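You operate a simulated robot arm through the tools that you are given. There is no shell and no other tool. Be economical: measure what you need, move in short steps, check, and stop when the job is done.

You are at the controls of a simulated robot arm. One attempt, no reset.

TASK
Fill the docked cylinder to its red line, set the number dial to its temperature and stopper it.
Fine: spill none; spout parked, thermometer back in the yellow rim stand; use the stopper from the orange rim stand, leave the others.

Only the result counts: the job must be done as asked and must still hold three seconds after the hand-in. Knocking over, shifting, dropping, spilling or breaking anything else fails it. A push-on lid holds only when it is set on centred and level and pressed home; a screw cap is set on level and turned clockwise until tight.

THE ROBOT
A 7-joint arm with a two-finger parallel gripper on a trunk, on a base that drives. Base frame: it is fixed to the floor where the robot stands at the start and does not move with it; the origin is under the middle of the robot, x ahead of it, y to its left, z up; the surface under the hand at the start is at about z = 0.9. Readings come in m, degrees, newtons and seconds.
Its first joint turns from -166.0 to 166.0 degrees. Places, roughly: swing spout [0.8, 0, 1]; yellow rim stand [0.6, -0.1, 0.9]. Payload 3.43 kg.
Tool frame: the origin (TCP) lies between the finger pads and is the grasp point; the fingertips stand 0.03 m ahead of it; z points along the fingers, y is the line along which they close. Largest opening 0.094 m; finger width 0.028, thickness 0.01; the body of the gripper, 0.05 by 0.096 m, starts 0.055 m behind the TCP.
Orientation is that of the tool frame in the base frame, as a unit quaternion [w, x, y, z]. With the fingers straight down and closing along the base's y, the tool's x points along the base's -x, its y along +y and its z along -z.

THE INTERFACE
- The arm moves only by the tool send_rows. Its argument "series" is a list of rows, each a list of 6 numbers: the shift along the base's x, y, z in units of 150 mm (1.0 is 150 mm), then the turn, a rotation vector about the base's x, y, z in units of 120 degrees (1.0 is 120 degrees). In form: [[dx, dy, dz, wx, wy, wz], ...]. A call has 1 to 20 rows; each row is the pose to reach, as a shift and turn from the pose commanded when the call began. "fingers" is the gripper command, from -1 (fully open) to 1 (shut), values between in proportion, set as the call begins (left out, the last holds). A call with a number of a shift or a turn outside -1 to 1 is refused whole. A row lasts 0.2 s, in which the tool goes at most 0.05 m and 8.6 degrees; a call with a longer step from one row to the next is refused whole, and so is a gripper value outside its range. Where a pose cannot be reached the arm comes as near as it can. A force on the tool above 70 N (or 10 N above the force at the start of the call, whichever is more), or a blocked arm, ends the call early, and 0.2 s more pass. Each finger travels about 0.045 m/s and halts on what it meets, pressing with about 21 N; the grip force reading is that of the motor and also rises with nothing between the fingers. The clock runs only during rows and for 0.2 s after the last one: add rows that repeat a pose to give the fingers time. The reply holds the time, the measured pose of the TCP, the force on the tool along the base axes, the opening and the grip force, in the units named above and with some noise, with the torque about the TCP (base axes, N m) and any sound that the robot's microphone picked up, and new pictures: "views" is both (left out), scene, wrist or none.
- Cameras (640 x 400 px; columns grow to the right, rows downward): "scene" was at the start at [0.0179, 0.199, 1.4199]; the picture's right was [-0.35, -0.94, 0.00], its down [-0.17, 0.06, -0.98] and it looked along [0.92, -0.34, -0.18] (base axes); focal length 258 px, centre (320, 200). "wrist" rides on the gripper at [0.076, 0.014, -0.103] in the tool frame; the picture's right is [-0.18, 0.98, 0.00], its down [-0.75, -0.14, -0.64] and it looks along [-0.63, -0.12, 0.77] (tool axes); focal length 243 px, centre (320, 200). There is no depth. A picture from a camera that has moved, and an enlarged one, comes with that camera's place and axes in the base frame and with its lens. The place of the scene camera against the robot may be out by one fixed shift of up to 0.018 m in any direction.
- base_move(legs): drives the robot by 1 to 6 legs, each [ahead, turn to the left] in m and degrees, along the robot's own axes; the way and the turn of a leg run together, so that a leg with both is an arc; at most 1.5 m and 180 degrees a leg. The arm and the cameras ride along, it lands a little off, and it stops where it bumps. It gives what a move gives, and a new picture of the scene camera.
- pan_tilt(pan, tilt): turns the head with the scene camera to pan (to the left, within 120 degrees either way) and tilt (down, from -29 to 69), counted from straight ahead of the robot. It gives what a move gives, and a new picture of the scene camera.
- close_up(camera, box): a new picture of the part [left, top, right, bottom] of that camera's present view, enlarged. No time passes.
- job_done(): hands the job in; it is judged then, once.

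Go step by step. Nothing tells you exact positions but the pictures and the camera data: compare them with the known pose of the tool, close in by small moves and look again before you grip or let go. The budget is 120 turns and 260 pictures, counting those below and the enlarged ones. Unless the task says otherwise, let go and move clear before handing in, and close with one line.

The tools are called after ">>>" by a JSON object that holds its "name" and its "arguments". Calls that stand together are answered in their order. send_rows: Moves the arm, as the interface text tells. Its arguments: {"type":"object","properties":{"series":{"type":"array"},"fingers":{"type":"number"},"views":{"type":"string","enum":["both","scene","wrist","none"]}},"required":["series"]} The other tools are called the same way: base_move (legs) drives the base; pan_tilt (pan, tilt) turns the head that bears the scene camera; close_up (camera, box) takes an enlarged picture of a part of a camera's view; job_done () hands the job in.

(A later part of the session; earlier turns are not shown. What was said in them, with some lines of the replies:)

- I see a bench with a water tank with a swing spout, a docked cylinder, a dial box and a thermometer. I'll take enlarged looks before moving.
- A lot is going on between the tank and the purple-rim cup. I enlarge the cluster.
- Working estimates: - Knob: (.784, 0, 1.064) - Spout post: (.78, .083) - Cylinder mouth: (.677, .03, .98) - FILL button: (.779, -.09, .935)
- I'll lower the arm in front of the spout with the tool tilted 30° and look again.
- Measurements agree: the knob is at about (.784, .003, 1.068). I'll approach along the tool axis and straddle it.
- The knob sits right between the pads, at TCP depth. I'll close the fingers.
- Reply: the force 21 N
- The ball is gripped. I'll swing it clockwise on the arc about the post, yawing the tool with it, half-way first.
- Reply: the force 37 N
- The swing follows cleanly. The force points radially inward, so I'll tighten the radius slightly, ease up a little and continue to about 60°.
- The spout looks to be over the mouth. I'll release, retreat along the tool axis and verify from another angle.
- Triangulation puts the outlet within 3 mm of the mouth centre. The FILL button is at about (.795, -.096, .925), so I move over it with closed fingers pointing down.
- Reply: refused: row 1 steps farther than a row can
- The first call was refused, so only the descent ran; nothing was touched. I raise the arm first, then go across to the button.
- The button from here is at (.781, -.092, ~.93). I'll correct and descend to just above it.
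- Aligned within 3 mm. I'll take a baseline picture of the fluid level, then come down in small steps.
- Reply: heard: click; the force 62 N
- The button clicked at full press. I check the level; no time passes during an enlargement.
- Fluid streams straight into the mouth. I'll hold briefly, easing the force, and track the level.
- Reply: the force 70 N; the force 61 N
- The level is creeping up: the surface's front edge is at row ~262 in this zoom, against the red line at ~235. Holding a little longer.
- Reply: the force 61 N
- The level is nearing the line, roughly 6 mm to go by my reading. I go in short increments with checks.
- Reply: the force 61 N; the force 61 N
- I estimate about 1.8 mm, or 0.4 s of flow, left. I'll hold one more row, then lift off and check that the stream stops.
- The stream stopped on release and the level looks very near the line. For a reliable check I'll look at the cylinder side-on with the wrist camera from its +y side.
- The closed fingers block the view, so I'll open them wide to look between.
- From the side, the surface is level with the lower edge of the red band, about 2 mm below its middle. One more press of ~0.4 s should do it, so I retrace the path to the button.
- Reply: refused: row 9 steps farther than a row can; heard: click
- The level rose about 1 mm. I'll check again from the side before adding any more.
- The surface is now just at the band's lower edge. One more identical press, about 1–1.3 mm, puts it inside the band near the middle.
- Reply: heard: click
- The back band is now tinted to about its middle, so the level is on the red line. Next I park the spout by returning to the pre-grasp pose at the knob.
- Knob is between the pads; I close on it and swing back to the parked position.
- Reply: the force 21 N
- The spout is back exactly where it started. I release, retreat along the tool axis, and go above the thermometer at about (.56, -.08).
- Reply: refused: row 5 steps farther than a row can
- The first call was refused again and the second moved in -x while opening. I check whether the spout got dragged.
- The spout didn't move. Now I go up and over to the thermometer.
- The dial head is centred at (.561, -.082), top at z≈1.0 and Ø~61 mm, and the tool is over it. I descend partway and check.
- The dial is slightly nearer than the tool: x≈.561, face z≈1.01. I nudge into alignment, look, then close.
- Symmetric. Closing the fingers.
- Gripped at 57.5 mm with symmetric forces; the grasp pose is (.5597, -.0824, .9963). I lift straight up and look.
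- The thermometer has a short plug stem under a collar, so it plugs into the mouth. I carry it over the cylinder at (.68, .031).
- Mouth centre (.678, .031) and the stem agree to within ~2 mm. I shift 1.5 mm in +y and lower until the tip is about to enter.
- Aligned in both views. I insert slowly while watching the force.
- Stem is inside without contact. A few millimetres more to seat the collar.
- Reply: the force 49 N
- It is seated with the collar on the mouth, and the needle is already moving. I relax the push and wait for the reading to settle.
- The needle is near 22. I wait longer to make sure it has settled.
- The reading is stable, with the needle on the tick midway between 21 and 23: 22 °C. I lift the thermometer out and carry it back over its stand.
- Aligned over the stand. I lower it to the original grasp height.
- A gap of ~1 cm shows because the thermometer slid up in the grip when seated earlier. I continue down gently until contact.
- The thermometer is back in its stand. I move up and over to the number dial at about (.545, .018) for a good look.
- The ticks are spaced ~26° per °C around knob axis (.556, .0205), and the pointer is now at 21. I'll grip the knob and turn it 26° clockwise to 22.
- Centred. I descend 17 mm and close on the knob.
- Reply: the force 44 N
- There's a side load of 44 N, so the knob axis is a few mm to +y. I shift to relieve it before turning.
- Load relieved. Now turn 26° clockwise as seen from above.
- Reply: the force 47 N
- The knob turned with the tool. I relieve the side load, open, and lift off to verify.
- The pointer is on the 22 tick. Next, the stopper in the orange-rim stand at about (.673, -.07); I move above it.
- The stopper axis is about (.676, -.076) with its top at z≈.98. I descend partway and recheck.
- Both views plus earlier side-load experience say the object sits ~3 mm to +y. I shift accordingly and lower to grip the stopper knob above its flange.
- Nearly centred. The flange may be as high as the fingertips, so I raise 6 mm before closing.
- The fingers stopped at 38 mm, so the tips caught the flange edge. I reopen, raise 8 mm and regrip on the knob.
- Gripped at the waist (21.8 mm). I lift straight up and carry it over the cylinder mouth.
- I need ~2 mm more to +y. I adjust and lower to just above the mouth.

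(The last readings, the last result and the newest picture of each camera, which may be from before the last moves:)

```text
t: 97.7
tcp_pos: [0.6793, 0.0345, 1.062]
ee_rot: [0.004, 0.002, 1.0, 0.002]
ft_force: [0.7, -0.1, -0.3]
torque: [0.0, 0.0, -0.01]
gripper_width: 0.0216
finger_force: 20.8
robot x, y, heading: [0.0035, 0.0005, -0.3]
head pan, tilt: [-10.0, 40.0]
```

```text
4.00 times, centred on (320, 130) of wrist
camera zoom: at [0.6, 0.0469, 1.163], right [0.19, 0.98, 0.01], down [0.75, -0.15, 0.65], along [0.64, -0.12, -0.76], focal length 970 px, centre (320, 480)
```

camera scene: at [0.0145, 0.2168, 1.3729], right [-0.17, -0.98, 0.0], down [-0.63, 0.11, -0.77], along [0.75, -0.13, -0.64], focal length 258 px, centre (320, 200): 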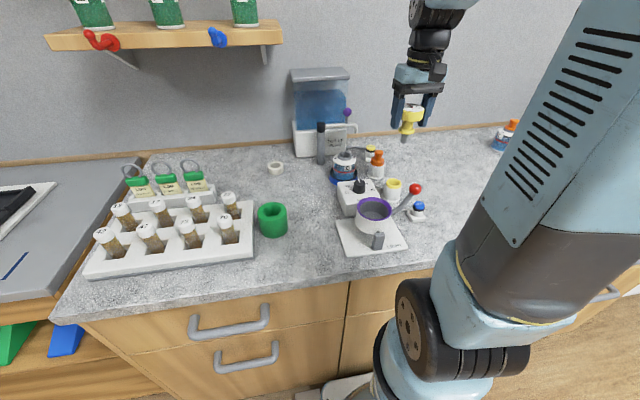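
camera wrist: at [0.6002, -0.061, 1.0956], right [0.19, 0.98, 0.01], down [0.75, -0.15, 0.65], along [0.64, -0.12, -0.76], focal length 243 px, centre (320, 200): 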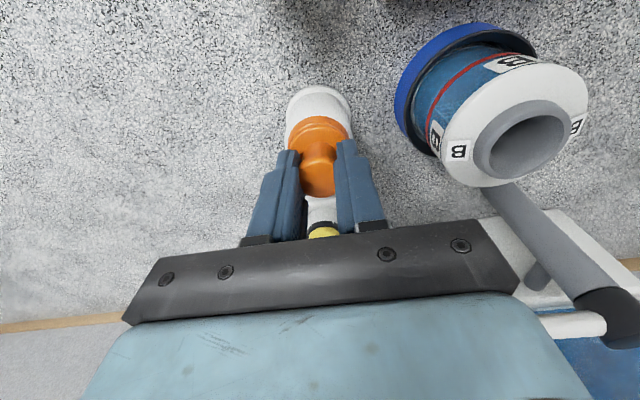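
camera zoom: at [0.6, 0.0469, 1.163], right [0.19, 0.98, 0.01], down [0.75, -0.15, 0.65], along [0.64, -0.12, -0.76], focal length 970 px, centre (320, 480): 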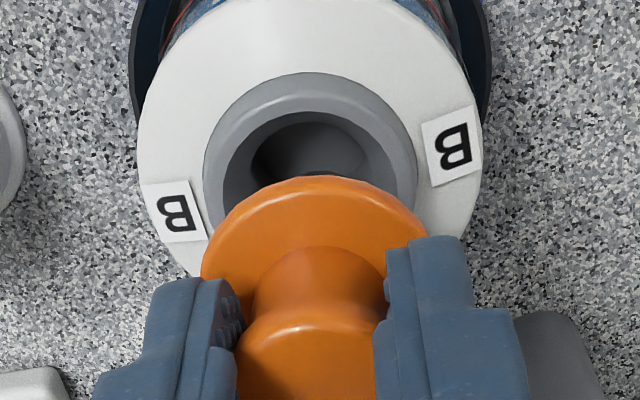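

Aligned in both views. I lower into the mouth gently.

>>> {"name": "send_rows", "arguments": {"series": [[0, 0, -0.04, 0, 0, 0], [0, 0, -0.08, 0, 0, 0], [0, 0, -0.12, 0, 0, 0], [0, 0, -0.15, 0, 0, 0]], "views": "none"}}

>>> {"name": "close_up", "arguments": {"camera": "scene", "box": [322, 130, 362, 160]}}

>>> {"name": "close_up", "arguments": {"camera": "wrist", "box": [240, 80, 400, 180]}}

```text
t: 98.7
tcp_pos: [0.6785, 0.0333, 1.0395]
ee_rot: [0.005, 0.002, 1.0, 0.002]
ft_force: [-0.2, -0.1, -0.4]
torque: [-0.03, -0.01, 0.02]
gripper_width: 0.022
finger_force: 21.3
robot x, y, heading: [-0.0031, 0.0069, 0.0]
head pan, tilt: [-10.0, 40.0]
```

```text
13.33 times, centred on (342, 145) of scene
camera zoom: at [0.0145, 0.2169, 1.3729], right [-0.17, -0.98, 0.0], down [-0.63, 0.11, -0.77], along [0.75, -0.13, -0.64], focal length 3445 px, centre (27, 933)
```

zoom: 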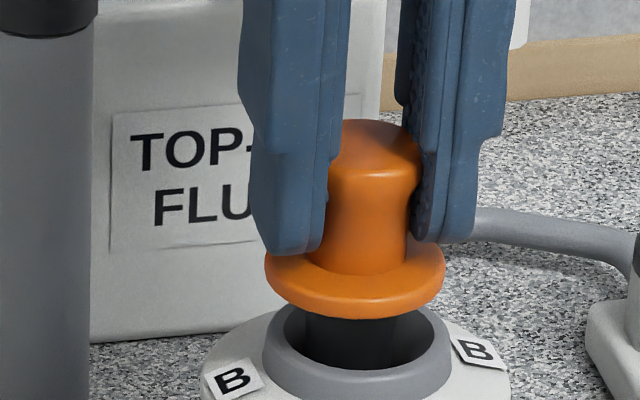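

```text
4.00 times, centred on (320, 130) of wrist
camera zoom: at [0.6005, 0.047, 1.141], right [0.19, 0.98, 0.01], down [0.75, -0.15, 0.65], along [0.64, -0.12, -0.76], focal length 970 px, centre (320, 480)
```

zoom: 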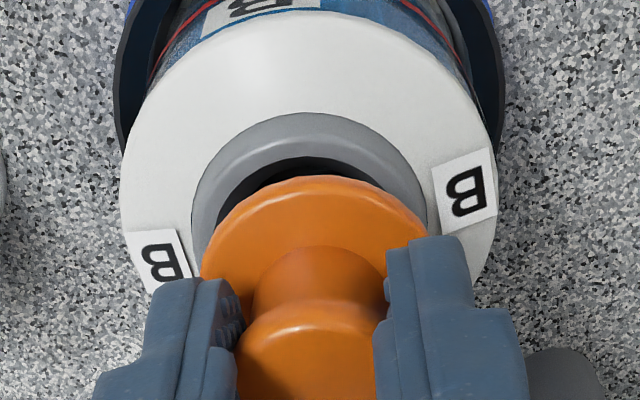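

>>> {"name": "send_rows", "arguments": {"series": [[0, 0, -0.03, 0, 0, 0], [0, 0, -0.055, 0, 0, 0], [0, 0, -0.075, 0, 0, 0]], "views": "none"}}

>>> {"name": "close_up", "arguments": {"camera": "scene", "box": [322, 130, 362, 160]}}

```text
t: 99.5
tcp_pos: [0.6787, 0.0347, 1.0287]
ee_rot: [0.005, 0.002, 1.0, 0.002]
ft_force: [0.1, 0.5, -0.4]
torque: [-0.02, -0.01, 0.01]
gripper_width: 0.0219
finger_force: 20.5
robot x, y, heading: [0.0028, 0.0042, 0.2]
head pan, tilt: [-10.0, 40.0]
```

```text
13.33 times, centred on (342, 145) of scene
camera zoom: at [0.0145, 0.2168, 1.3729], right [-0.17, -0.98, 0.0], down [-0.63, 0.11, -0.77], along [0.75, -0.13, -0.64], focal length 3445 px, centre (27, 933)
```

zoom: 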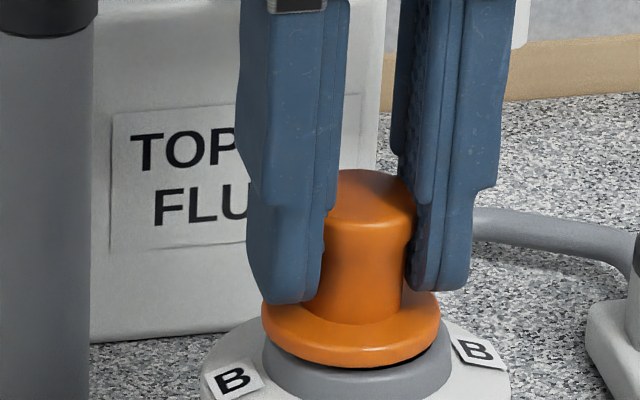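

>>> {"name": "send_rows", "arguments": {"series": [[0, -0.008, 0, 0, 0, 0], [0, -0.008, -0.015, 0, 0, 0], [0, -0.008, -0.03, 0, 0, 0], [0, -0.008, -0.045, 0, 0, 0]], "views": "none"}}

>>> {"name": "close_up", "arguments": {"camera": "scene", "box": [322, 130, 362, 160]}}

```text
t: 100.5
tcp_pos: [0.6787, 0.0331, 1.0228]
ee_rot: [0.006, 0.001, 1.0, 0.002]
ft_force: [1.9, 1.1, 21.4]
torque: [-0.25, -0.15, -0.01]
gripper_width: 0.0217
finger_force: 21.1
robot x, y, heading: [0.0021, 0.0065, -0.3]
head pan, tilt: [-10.0, 40.0]
```

```text
13.33 times, centred on (342, 145) of scene
camera zoom: at [0.0138, 0.2169, 1.3729], right [-0.17, -0.98, 0.0], down [-0.63, 0.11, -0.77], along [0.75, -0.13, -0.64], focal length 3445 px, centre (27, 933)
```

zoom: 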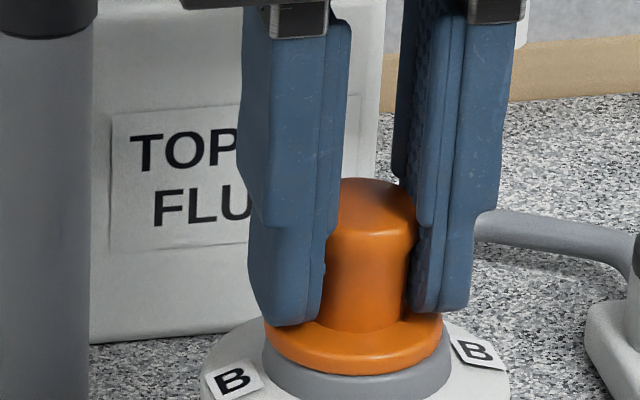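

Contact at 21 N. I press further to push it home.

>>> {"name": "send_rows", "arguments": {"series": [[0, 0, -0.012, 0, 0, 0], [0, 0, -0.024, 0, 0, 0], [0, 0, -0.036, 0, 0, 0]], "views": "none"}}

>>> {"name": "close_up", "arguments": {"camera": "scene", "box": [322, 130, 362, 160]}}

```text
t: 101.3
tcp_pos: [0.6808, 0.0328, 1.0239]
ee_rot: [0.009, 0.002, 1.0, 0.003]
ft_force: [-0.2, -2.1, 20.9]
torque: [-0.39, 0.01, -0.02]
gripper_width: 0.0212
finger_force: 21.5
robot x, y, heading: [0.005, 0.0035, 0.0]
head pan, tilt: [-10.0, 40.0]
stopped in row 3: the force on the tool passed its limit at 75 N (the readings are from after the stop); the commanded pose is now the measured one
```

```text
13.33 times, centred on (342, 145) of scene
camera zoom: at [0.0137, 0.2168, 1.3729], right [-0.17, -0.98, 0.0], down [-0.63, 0.11, -0.77], along [0.75, -0.13, -0.64], focal length 3445 px, centre (27, 933)
```

zoom: 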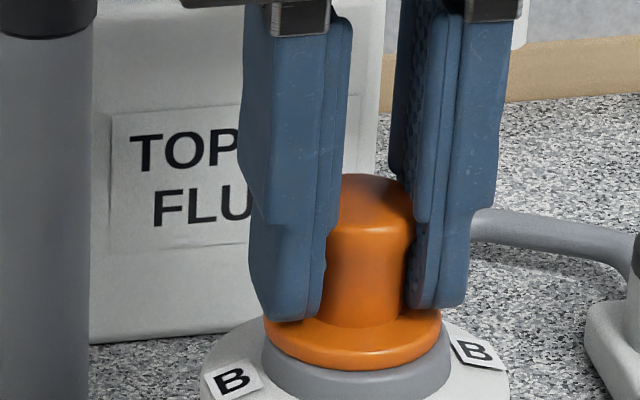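

It took 75 N, so it's bottomed. I'll release, rise, and inspect how it sits.

>>> {"name": "send_rows", "arguments": {"series": [[0, 0, 0.01, 0, 0, 0], [0, 0, 0.01, 0, 0, 0], [0, 0, 0.01, 0, 0, 0], [0, 0, 0.01, 0, 0, 0], [0, 0, 0.2, 0, 0, 0], [0, 0, 0.4, 0, 0, 0], [0, 0, 0.55, 0, 0, 0], [0, 0, 0.55, 0, 0, 0]], "fingers": -0.1, "views": "none"}}

>>> {"name": "close_up", "arguments": {"camera": "scene", "box": [322, 135, 370, 185]}}

>>> {"name": "close_up", "arguments": {"camera": "wrist", "box": [240, 60, 400, 160]}}

```text
t: 103.1
tcp_pos: [0.6798, 0.0346, 1.1042]
ee_rot: [0.008, 0.002, 1.0, 0.003]
ft_force: [0.1, 0.8, 0.5]
torque: [0.01, 0.03, 0.02]
gripper_width: 0.0517
finger_force: 0.0
robot x, y, heading: [-0.0001, 0.0037, 0.1]
head pan, tilt: [-10.0, 40.0]
```

```text
8.00 times, centred on (346, 160) of scene
camera zoom: at [0.0145, 0.2168, 1.3729], right [-0.17, -0.98, 0.0], down [-0.63, 0.11, -0.77], along [0.75, -0.13, -0.64], focal length 2067 px, centre (112, 520)
```

zoom: 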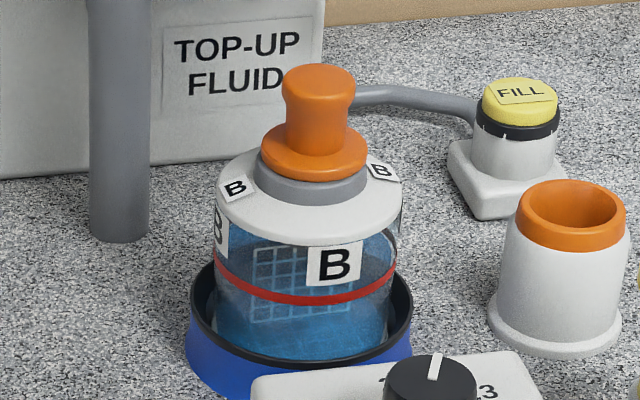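

```text
4.00 times, centred on (320, 110) of wrist
camera zoom: at [0.6015, 0.0473, 1.2046], right [0.19, 0.98, 0.01], down [0.74, -0.15, 0.65], along [0.64, -0.12, -0.76], focal length 970 px, centre (320, 560)
```

zoom: 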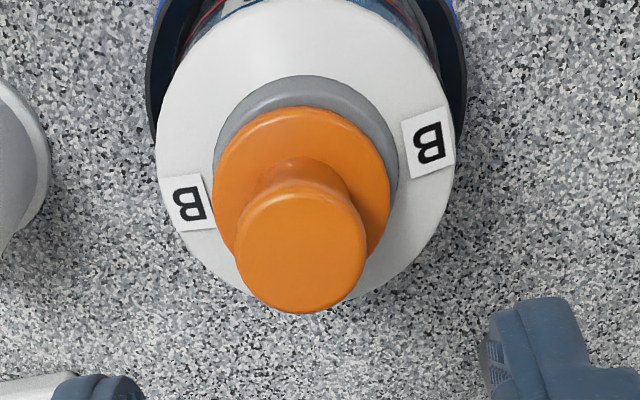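

The stopper sits level and centred. For certainty I'll press its top with closed fingers.

>>> {"name": "send_rows", "arguments": {"series": [[0, -0.007, 0, 0, 0, 0], [0, -0.007, 0, 0, 0, 0], [0, -0.007, 0, 0, 0, 0], [0, -0.007, 0, 0, 0, 0], [0, -0.007, -0.12, 0, 0, 0], [0, -0.007, -0.24, 0, 0, 0], [0, -0.007, -0.3, 0, 0, 0]], "fingers": 1, "views": "none"}}

>>> {"name": "close_up", "arguments": {"camera": "scene", "box": [322, 125, 370, 165]}}

>>> {"name": "close_up", "arguments": {"camera": "wrist", "box": [240, 80, 400, 180]}}

```text
t: 104.7
tcp_pos: [0.6799, 0.0323, 1.058]
ee_rot: [0.007, 0.003, 1.0, 0.003]
ft_force: [0.6, 0.4, 0.2]
torque: [0.01, -0.04, 0.0]
gripper_width: 0.0001
finger_force: 21.2
robot x, y, heading: [-0.0, 0.0029, 0.1]
head pan, tilt: [-10.0, 40.0]
```

```text
10.00 times, centred on (346, 145) of scene
camera zoom: at [0.0144, 0.2168, 1.3729], right [-0.17, -0.98, 0.0], down [-0.63, 0.11, -0.77], along [0.75, -0.13, -0.64], focal length 2584 px, centre (60, 750)
```

zoom: 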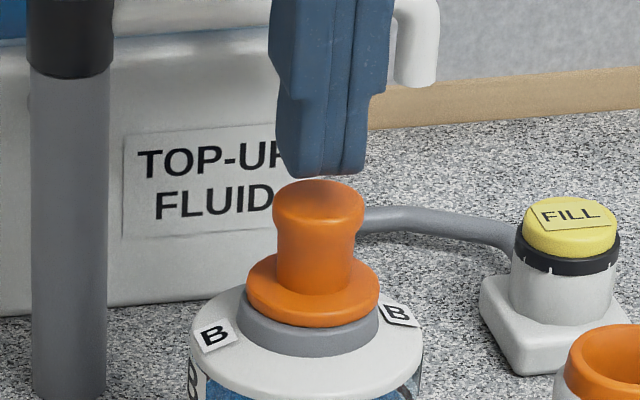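

```text
4.00 times, centred on (320, 130) of wrist
camera zoom: at [0.601, 0.0451, 1.1588], right [0.19, 0.98, 0.01], down [0.74, -0.15, 0.65], along [0.64, -0.12, -0.76], focal length 970 px, centre (320, 480)
```

zoom: 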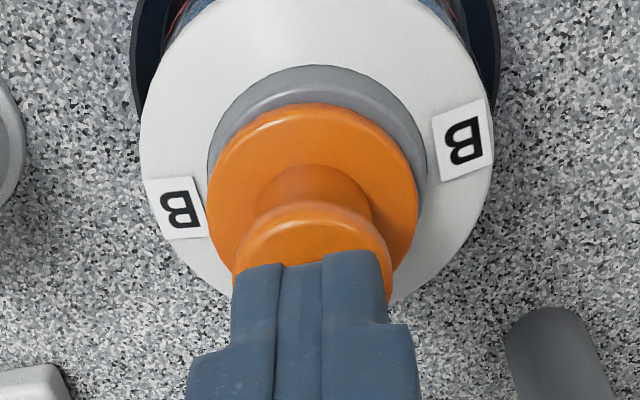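

Centred over the knob. Pressing.

>>> {"name": "send_rows", "arguments": {"series": [[0, 0, -0.03, 0, 0, 0], [0, 0, -0.06, 0, 0, 0], [0, 0, -0.08, 0, 0, 0], [0, 0, -0.095, 0, 0, 0], [0, 0, -0.11, 0, 0, 0]], "views": "none"}}

>>> {"name": "close_up", "arguments": {"camera": "scene", "box": [322, 125, 370, 165]}}

```text
t: 105.9
tcp_pos: [0.6795, 0.0321, 1.0468]
ee_rot: [0.013, 0.002, 1.0, 0.003]
ft_force: [-3.8, -3.1, 67.3]
torque: [-0.07, 0.47, 0.01]
gripper_width: 0.0003
finger_force: 21.0
robot x, y, heading: [-0.0015, 0.0031, -0.2]
head pan, tilt: [-10.0, 40.0]
```

```text
10.00 times, centred on (346, 145) of scene
camera zoom: at [0.0115, 0.2166, 1.373], right [-0.17, -0.98, 0.0], down [-0.63, 0.11, -0.77], along [0.76, -0.13, -0.64], focal length 2584 px, centre (60, 750)
```

zoom: 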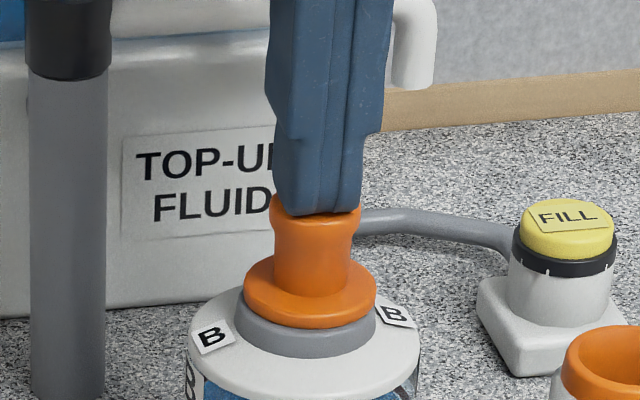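

It doesn't move further at 67 N, so the stopper is home. I lift clear and do a final overview.

>>> {"name": "send_rows", "arguments": {"series": [[0, 0, 0.1, 0, 0, 0], [0, 0, 0.35, 0, 0, 0], [0, 0, 0.65, 0, 0, 0], [-0.2, 0, 0.9, 0, 0, 0], [-0.45, 0, 1, 0, 0, 0], [-0.7, 0, 1, 0, 0, 0]], "views": "both"}}

>>> {"name": "close_up", "arguments": {"camera": "scene", "box": [290, 80, 430, 200]}}

>>> {"name": "close_up", "arguments": {"camera": "scene", "box": [325, 140, 373, 180]}}

>>> {"name": "close_up", "arguments": {"camera": "scene", "box": [345, 150, 425, 210]}}

```text
t: 107.3
tcp_pos: [0.5751, 0.0324, 1.1927]
ee_rot: [0.007, 0.002, 1.0, 0.004]
ft_force: [1.5, -0.5, -0.3]
torque: [0.0, 0.07, -0.03]
gripper_width: 0.0
finger_force: 21.5
robot x, y, heading: [0.0004, 0.001, 0.2]
head pan, tilt: [-10.0, 40.0]
camera scene: at [0.0151, 0.2169, 1.3729], right [-0.17, -0.98, 0.0], down [-0.63, 0.11, -0.77], along [0.75, -0.13, -0.64], focal length 258 px, centre (320, 200)
camera wrist: at [0.4965, 0.046, 1.294], right [0.19, 0.98, 0.01], down [0.74, -0.15, 0.65], along [0.64, -0.12, -0.76], focal length 243 px, centre (320, 200)
```

scene: 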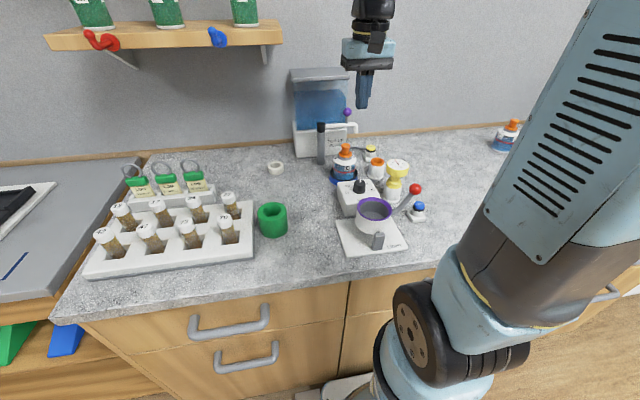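
wrist: 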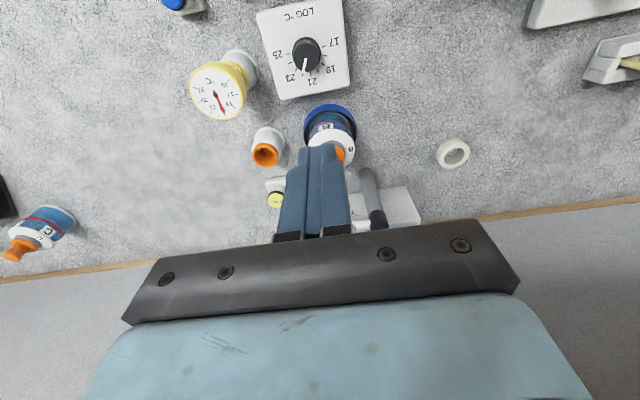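

```text
3.33 times, centred on (360, 140) of scene
camera zoom: at [0.0151, 0.2169, 1.3729], right [-0.17, -0.98, 0.0], down [-0.63, 0.11, -0.77], along [0.75, -0.13, -0.64], focal length 861 px, centre (187, 400)
```

zoom: 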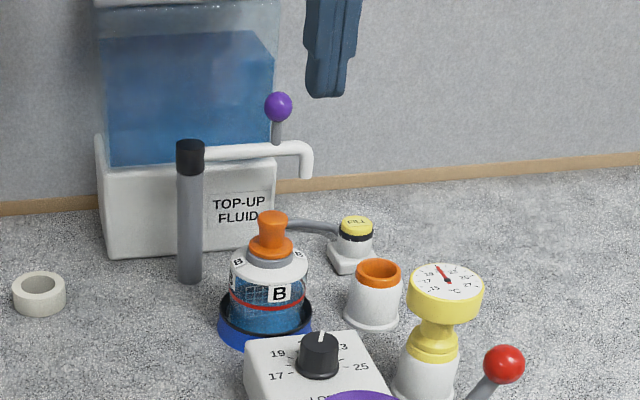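

```text
10.00 times, centred on (349, 160) of scene
camera zoom: at [0.0151, 0.2169, 1.3729], right [-0.17, -0.98, 0.0], down [-0.63, 0.11, -0.77], along [0.75, -0.13, -0.64], focal length 2584 px, centre (30, 600)
```

zoom: 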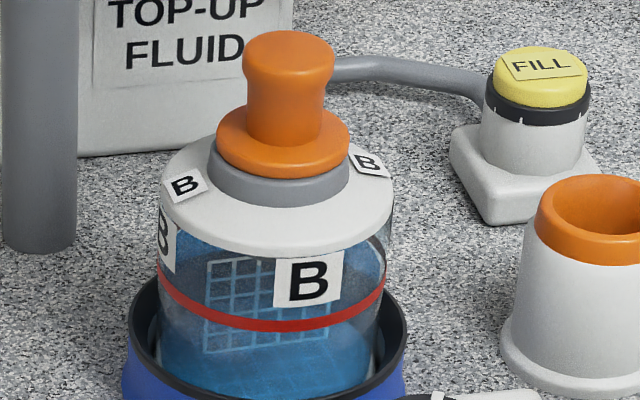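

```text
6.67 times, centred on (385, 180) of scene
camera zoom: at [0.0151, 0.2169, 1.3729], right [-0.17, -0.98, 0.0], down [-0.63, 0.11, -0.77], along [0.75, -0.13, -0.64], focal length 1723 px, centre (-113, 333)
```

zoom: 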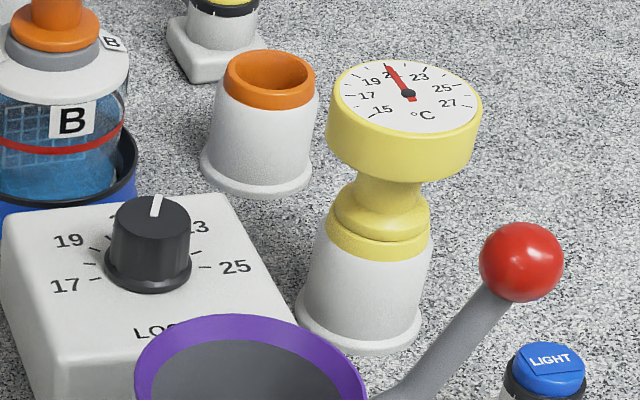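

Final check: the fluid is on the red line and the stopper is home. The number dial is on 22, the spout is parked, and the thermometer is back in the yellow-rim stand. I'm handing in.

>>> {"name": "job_done", "arguments": {}}

```text
The job is handed in.
```

I filled the cylinder to its red line, set the number dial to 22 °C, and pressed the orange-stand stopper home. The spout is parked and the thermometer is back in the yellow-rim stand; I saw no spill and left the other stoppers alone.
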